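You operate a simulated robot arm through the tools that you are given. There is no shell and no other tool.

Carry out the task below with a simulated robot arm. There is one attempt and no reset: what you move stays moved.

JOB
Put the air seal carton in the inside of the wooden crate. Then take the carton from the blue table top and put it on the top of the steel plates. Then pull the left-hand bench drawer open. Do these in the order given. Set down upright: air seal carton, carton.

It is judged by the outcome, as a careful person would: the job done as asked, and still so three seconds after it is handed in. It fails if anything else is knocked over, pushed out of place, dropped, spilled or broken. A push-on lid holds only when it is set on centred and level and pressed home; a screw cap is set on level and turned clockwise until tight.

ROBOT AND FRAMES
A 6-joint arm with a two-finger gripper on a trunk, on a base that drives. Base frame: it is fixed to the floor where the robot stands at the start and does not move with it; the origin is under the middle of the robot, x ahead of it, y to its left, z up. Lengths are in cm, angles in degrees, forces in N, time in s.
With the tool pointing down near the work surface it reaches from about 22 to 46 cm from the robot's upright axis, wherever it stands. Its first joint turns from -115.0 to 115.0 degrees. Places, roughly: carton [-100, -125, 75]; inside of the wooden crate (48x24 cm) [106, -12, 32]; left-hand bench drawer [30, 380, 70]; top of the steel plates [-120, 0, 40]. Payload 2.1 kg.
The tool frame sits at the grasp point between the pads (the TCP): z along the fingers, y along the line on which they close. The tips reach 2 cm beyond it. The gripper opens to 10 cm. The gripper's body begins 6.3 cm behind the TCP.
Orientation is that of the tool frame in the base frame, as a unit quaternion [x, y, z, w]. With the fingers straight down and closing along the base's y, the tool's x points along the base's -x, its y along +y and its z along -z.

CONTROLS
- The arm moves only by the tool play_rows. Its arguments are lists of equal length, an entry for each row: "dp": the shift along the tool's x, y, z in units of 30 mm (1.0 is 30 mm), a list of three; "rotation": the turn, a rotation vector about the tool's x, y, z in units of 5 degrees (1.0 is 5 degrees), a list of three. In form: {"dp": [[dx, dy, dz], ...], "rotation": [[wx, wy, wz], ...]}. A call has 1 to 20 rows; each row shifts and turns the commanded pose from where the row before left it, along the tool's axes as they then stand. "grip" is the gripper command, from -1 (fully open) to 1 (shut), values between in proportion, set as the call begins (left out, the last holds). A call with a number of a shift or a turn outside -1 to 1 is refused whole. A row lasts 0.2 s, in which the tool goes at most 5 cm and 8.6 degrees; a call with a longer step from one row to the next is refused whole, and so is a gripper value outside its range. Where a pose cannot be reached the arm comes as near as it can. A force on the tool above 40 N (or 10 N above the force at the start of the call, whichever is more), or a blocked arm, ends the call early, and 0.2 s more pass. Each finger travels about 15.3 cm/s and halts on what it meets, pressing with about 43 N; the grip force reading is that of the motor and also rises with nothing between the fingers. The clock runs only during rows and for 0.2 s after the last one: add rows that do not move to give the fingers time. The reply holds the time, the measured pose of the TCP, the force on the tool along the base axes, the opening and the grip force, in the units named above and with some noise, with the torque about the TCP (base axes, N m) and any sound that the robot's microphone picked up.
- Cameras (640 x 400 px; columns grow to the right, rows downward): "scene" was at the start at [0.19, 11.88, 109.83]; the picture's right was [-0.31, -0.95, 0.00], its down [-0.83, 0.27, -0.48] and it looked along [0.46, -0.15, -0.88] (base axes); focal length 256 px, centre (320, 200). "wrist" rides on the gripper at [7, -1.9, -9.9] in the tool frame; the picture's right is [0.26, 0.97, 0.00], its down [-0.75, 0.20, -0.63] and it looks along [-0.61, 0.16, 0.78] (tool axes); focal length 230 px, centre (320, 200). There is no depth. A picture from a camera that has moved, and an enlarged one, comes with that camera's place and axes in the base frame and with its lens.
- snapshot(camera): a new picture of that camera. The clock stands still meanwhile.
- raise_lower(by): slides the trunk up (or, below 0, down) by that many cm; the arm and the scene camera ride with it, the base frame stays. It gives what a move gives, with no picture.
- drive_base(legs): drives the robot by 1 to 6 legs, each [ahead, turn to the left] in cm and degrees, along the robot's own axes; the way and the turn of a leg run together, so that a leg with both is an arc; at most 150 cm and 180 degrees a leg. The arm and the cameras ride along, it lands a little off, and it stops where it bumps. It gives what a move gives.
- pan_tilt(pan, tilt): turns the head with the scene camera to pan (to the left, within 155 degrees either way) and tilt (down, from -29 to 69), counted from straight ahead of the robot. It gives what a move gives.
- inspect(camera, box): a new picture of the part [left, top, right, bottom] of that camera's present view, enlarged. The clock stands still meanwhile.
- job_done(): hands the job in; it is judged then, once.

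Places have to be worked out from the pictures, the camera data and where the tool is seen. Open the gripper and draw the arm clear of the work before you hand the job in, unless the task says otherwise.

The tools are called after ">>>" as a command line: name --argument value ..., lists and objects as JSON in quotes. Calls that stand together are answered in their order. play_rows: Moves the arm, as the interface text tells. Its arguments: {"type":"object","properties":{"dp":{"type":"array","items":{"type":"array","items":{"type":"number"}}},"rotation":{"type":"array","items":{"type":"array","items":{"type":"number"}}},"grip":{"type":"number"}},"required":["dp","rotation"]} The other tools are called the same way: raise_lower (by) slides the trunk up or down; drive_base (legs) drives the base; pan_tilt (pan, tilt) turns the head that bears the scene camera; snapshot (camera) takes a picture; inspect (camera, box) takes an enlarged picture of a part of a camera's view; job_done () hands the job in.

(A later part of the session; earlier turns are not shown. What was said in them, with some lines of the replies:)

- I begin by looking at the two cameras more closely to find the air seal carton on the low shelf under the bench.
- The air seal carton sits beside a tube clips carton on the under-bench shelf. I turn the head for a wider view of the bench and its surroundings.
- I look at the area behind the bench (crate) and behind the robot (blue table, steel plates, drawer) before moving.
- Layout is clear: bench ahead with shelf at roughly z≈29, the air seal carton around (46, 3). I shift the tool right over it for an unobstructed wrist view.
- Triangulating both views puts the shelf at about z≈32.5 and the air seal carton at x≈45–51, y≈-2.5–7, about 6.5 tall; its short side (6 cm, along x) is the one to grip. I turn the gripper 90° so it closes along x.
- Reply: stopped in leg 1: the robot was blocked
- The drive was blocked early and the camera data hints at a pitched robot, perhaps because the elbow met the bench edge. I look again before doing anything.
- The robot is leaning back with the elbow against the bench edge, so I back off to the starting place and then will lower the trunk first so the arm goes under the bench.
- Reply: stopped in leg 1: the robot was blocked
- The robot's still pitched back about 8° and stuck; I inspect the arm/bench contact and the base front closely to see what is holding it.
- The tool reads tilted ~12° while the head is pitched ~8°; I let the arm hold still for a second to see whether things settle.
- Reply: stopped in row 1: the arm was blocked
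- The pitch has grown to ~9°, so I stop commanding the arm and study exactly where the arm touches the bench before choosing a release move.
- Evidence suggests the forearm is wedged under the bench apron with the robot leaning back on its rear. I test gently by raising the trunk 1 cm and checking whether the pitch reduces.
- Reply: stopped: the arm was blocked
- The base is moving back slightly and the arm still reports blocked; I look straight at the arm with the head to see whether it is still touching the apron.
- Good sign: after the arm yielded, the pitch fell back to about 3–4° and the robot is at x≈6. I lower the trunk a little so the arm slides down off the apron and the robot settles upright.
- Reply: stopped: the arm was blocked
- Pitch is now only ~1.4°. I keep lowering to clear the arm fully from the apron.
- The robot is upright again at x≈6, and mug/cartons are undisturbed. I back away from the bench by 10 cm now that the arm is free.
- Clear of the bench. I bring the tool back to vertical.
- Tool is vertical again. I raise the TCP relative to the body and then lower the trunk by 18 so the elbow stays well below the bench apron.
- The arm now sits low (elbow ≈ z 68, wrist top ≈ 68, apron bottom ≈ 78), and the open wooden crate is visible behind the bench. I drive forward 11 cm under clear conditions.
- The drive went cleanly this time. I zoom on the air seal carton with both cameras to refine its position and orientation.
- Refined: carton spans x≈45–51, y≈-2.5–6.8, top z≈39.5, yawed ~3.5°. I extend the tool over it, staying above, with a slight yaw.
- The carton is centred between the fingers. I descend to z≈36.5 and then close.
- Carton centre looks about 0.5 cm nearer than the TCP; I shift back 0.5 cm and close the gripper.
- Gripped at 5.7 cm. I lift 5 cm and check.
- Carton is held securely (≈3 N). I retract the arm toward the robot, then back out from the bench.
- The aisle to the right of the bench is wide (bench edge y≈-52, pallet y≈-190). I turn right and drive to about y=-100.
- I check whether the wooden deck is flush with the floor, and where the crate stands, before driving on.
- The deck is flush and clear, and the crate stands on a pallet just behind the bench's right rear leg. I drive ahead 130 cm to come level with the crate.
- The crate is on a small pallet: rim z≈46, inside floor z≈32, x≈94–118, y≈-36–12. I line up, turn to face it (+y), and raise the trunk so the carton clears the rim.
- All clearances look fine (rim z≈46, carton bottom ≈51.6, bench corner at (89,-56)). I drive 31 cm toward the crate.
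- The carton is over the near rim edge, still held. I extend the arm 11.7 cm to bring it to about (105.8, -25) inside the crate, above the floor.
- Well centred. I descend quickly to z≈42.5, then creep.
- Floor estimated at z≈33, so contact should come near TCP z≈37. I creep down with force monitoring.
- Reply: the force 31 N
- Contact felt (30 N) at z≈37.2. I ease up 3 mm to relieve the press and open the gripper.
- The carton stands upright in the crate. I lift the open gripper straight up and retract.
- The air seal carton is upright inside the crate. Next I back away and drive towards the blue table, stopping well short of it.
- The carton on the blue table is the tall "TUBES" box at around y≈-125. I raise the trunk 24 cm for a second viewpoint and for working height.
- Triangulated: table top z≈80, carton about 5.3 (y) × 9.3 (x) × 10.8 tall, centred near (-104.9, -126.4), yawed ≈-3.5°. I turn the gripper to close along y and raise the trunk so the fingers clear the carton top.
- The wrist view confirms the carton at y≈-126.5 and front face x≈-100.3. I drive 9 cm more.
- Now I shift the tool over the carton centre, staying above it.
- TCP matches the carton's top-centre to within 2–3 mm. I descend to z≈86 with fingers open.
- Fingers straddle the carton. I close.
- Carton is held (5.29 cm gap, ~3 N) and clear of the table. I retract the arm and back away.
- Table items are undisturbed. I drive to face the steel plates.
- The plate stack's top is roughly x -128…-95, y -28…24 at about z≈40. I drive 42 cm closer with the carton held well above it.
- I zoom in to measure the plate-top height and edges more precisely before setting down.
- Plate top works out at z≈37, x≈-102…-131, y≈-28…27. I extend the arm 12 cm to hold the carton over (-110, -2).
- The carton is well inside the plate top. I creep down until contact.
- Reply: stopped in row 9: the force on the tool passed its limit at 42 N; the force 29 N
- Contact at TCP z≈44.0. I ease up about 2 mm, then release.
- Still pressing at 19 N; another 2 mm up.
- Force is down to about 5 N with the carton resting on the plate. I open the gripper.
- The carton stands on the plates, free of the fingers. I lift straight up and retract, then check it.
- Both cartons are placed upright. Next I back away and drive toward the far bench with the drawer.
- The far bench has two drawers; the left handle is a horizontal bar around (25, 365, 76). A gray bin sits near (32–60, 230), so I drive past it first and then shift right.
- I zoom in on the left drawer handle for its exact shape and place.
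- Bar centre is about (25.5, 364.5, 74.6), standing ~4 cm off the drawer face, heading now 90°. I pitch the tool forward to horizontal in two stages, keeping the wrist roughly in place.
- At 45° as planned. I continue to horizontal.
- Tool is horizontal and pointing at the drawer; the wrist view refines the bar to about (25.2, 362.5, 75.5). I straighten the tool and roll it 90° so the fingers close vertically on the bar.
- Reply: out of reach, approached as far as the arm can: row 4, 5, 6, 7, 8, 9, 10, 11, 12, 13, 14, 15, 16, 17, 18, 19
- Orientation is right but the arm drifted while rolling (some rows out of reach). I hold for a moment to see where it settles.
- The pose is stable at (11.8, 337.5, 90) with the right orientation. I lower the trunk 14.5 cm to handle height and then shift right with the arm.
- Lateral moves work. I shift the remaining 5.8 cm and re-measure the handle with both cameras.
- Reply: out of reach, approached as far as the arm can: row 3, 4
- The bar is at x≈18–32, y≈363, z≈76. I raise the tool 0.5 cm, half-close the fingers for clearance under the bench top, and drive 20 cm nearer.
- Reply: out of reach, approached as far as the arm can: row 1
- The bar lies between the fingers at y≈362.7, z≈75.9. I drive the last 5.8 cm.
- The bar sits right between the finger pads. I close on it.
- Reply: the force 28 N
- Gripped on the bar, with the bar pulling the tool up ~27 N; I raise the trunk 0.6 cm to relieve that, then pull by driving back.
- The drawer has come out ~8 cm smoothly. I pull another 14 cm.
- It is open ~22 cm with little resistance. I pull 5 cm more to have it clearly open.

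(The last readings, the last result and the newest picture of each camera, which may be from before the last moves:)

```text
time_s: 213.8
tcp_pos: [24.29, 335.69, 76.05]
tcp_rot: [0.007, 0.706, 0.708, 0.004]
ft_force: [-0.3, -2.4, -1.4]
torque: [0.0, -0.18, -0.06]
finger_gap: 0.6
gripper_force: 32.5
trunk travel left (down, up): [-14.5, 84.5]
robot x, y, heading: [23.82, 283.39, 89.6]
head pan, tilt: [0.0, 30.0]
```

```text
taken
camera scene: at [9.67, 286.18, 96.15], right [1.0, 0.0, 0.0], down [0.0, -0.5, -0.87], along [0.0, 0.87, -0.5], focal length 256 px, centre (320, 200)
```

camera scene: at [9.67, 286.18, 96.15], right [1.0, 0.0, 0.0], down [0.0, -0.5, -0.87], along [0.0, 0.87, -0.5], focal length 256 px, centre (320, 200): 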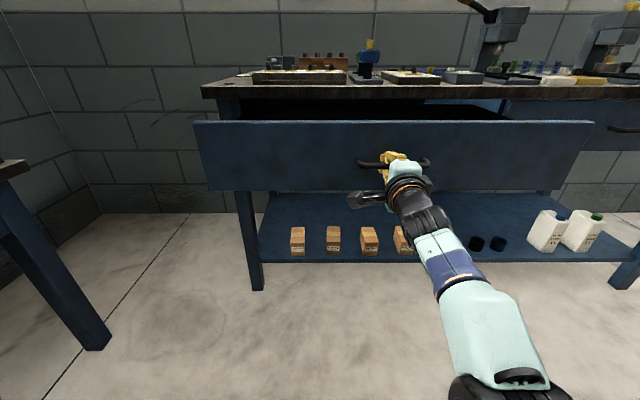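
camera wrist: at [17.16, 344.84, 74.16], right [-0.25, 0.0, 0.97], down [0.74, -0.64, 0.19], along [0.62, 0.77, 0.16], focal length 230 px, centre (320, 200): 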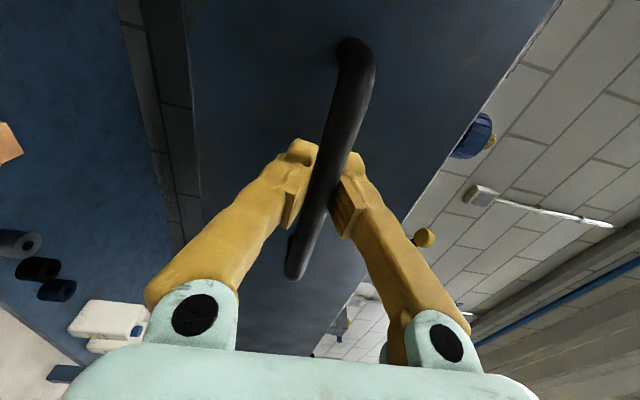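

The drawer is open ~27 cm. I release the handle, back off a little and check.

>>> play_rows --dp '[[0, 0, 0], [0, 0, 0], [0, 0, 0]]' --rotation '[[0, 0, 0], [0, 0, 0], [0, 0, 0]]' --grip -0.5

>>> snapshot --camera "wrist"

>>> drive_base --legs '[[-8, 0]]'

>>> snapshot --camera "scene"

>>> snapshot --camera "wrist"

```text
time_s: 214.6
tcp_pos: [24.24, 335.72, 76.0]
tcp_rot: [0.009, 0.706, 0.708, 0.003]
ft_force: [0.0, -0.1, -0.5]
torque: [0.03, 0.02, -0.01]
finger_gap: 7.51
gripper_force: 0.1
trunk travel left (down, up): [-14.5, 84.5]
robot x, y, heading: [23.43, 283.12, 89.7]
head pan, tilt: [0.0, 30.0]
```

```text
taken
camera wrist: at [17.14, 325.87, 74.16], right [-0.25, 0.0, 0.97], down [0.74, -0.64, 0.2], along [0.62, 0.77, 0.16], focal length 230 px, centre (320, 200)
```

wrist: 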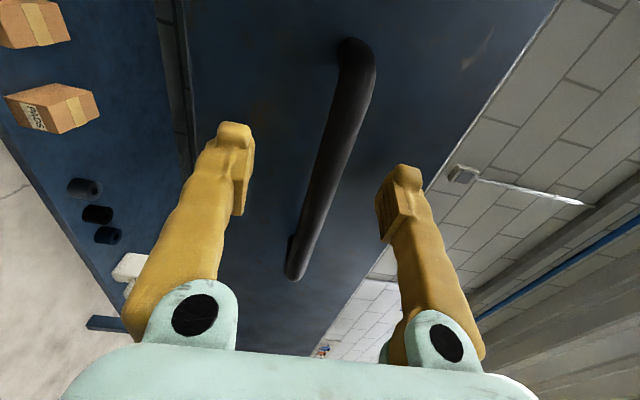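

```text
time_s: 215.7
tcp_pos: [24.27, 327.82, 76.06]
tcp_rot: [0.008, 0.706, 0.708, 0.004]
ft_force: [-0.6, 0.5, -0.2]
torque: [0.02, 0.03, 0.0]
finger_gap: 7.51
gripper_force: 0.0
trunk travel left (down, up): [-14.5, 84.5]
robot x, y, heading: [23.48, 275.25, 89.8]
head pan, tilt: [0.0, 30.0]
```

```text
taken
camera scene: at [9.64, 278.25, 96.15], right [1.0, 0.0, 0.0], down [0.0, -0.5, -0.87], along [0.0, 0.87, -0.5], focal length 256 px, centre (320, 200)
```

scene: 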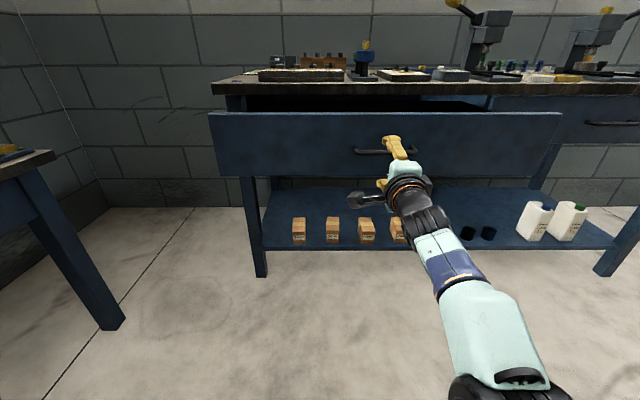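

```text
taken
camera wrist: at [17.1, 317.91, 74.16], right [-0.25, 0.0, 0.97], down [0.74, -0.64, 0.2], along [0.62, 0.77, 0.16], focal length 230 px, centre (320, 200)
```

wrist: 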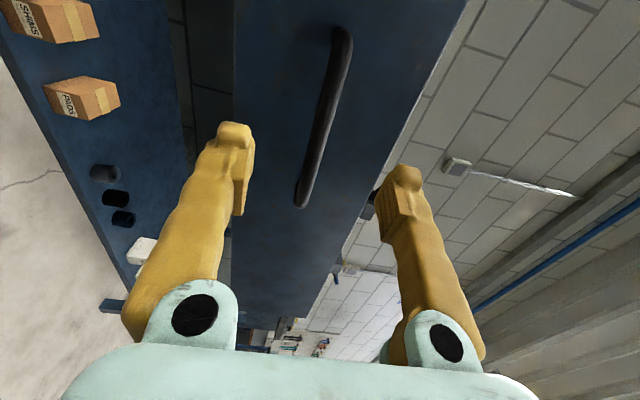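

The drawer stays open and the gripper is free. I check what's behind the robot before backing further away.

>>> pan_tilt --pan -140 --tilt 45

>>> snapshot --camera "scene"

>>> pan_tilt --pan 140 --tilt 35

>>> snapshot --camera "scene"

```text
time_s: 217.9
tcp_pos: [24.17, 327.69, 76.06]
tcp_rot: [0.009, 0.706, 0.708, 0.003]
ft_force: [0.5, 0.6, -0.2]
torque: [0.04, -0.01, 0.03]
finger_gap: 7.48
gripper_force: 0.0
trunk travel left (down, up): [-14.5, 84.5]
robot x, y, heading: [23.59, 275.19, 89.7]
head pan, tilt: [-140.0, 45.0]
```

```text
taken
camera scene: at [14.82, 262.95, 93.89], right [-0.77, -0.64, 0.0], down [-0.45, 0.54, -0.71], along [0.45, -0.54, -0.71], focal length 256 px, centre (320, 200)
```

scene: 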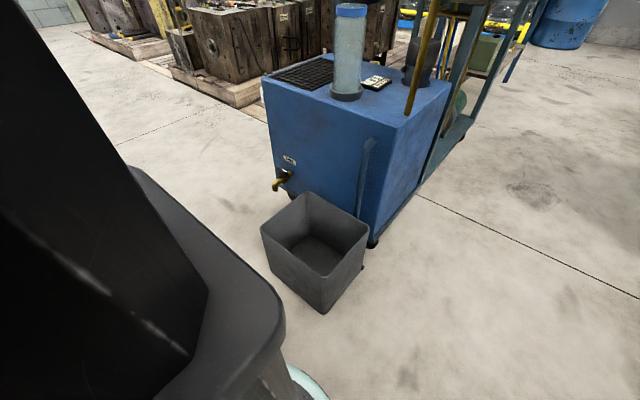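

```text
time_s: 221.7
tcp_pos: [24.2, 327.8, 75.98]
tcp_rot: [0.008, 0.707, 0.708, 0.003]
ft_force: [0.5, 0.3, 0.1]
torque: [0.02, 0.0, 0.0]
finger_gap: 7.51
gripper_force: 0.0
trunk travel left (down, up): [-14.5, 84.5]
robot x, y, heading: [23.98, 275.14, 89.9]
head pan, tilt: [140.0, 35.0]
```

```text
taken
camera scene: at [3.92, 262.48, 95.37], right [-0.76, 0.65, 0.0], down [0.37, 0.44, -0.82], along [-0.53, -0.63, -0.57], focal length 256 px, centre (320, 200)
```

scene: 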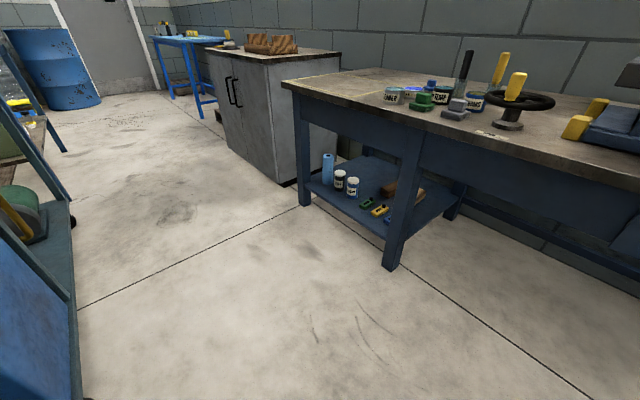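

A gray bin lies behind-right (x 36–66, y 208–235), so I back only 6 cm more and open the gripper fully, then verify the final state.

>>> drive_base --legs '[[-6, 0]]'

>>> play_rows --dp '[[0, 0, 0], [0, 0, 0], [0, 0, 0]]' --rotation '[[0, 0, 0], [0, 0, 0], [0, 0, 0]]' --grip -1

>>> pan_tilt --pan 0 --tilt 25

>>> snapshot --camera "scene"

>>> pan_tilt --pan 150 --tilt 10

>>> snapshot --camera "scene"

```text
time_s: 222.7
tcp_pos: [24.02, 321.71, 76.05]
tcp_rot: [0.008, 0.707, 0.707, 0.003]
ft_force: [0.3, -0.4, 0.3]
torque: [0.02, 0.01, 0.01]
finger_gap: 7.49
gripper_force: 0.1
trunk travel left (down, up): [-14.5, 84.5]
robot x, y, heading: [23.33, 269.41, 89.8]
head pan, tilt: [140.0, 35.0]
```

```text
time_s: 223.5
tcp_pos: [24.22, 321.71, 75.94]
tcp_rot: [0.009, 0.707, 0.707, 0.002]
ft_force: [-0.4, 0.4, 0.5]
torque: [0.0, 0.02, -0.01]
finger_gap: 10.01
gripper_force: 0.2
trunk travel left (down, up): [-14.5, 84.5]
robot x, y, heading: [24.18, 269.36, 89.7]
head pan, tilt: [140.0, 35.0]
```

```text
time_s: 225.7
tcp_pos: [24.15, 321.67, 76.02]
tcp_rot: [0.008, 0.706, 0.708, 0.003]
ft_force: [-0.6, -0.1, 1.5]
torque: [-0.01, -0.02, -0.01]
finger_gap: 10.01
gripper_force: 0.0
trunk travel left (down, up): [-14.5, 84.5]
robot x, y, heading: [23.81, 269.13, 89.7]
head pan, tilt: [0.0, 25.0]
```

```text
taken
camera scene: at [9.62, 272.35, 96.95], right [1.0, 0.0, 0.0], down [0.0, -0.42, -0.91], along [0.0, 0.91, -0.42], focal length 256 px, centre (320, 200)
```

scene: 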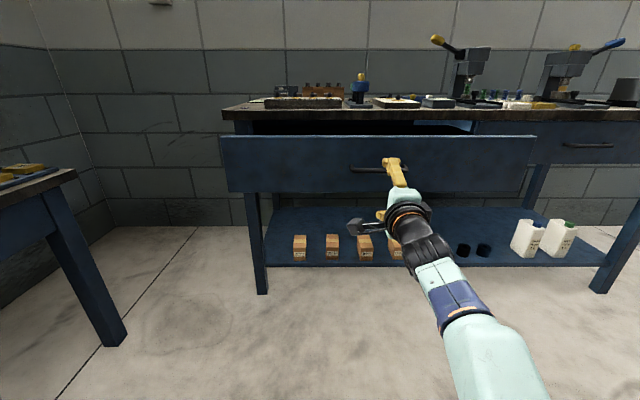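

```text
time_s: 228.1
tcp_pos: [24.19, 321.74, 76.03]
tcp_rot: [0.008, 0.706, 0.708, 0.003]
ft_force: [0.3, -0.1, -0.4]
torque: [0.03, 0.01, 0.0]
finger_gap: 10.0
gripper_force: 0.1
trunk travel left (down, up): [-14.5, 84.5]
robot x, y, heading: [23.93, 269.02, 89.7]
head pan, tilt: [150.0, 10.0]
```

```text
taken
camera scene: at [4.91, 255.11, 99.38], right [-0.86, 0.5, 0.0], down [0.09, 0.15, -0.98], along [-0.5, -0.85, -0.17], focal length 256 px, centre (320, 200)
```

scene: 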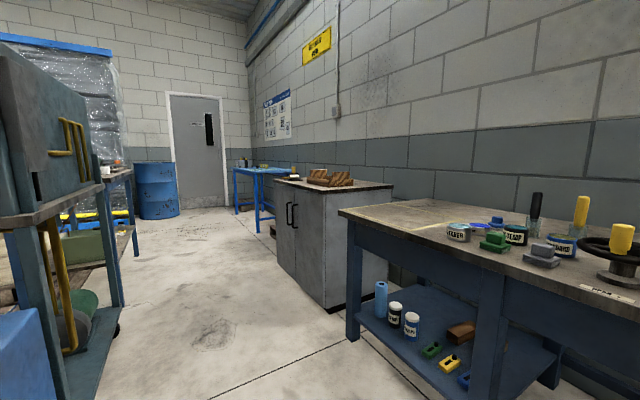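

The air seal carton is upright in the crate and the tubes carton is upright on the plates. The left-hand drawer stays open about 27 cm, the gripper is open and clear, and nothing else looks disturbed, so I hand the job in.

>>> job_done

```text
The job is handed in.
```

All three tasks are done in the order given, and the job is handed in.

- **Air seal carton:** it stands upright on the floor of the wooden crate.
- **Carton from the blue table:** the tall "TUBES" carton stands upright on top of the steel plates. The other things on the table were not moved.
- **Left-hand bench drawer:** it is pulled open about 27 cm. The gripper is open and clear of the handle.

**Bump early on:** driving in for the first carton, the arm hit the edge of the workbench. The robot leaned back by up to about 10 degrees before I got it free. I lowered the arm and approached again underneath the bench top. The cartons on the shelf measured the same before and after, within a few millimetres. The mug on the bench was still standing. I did not check every other item on that bench.
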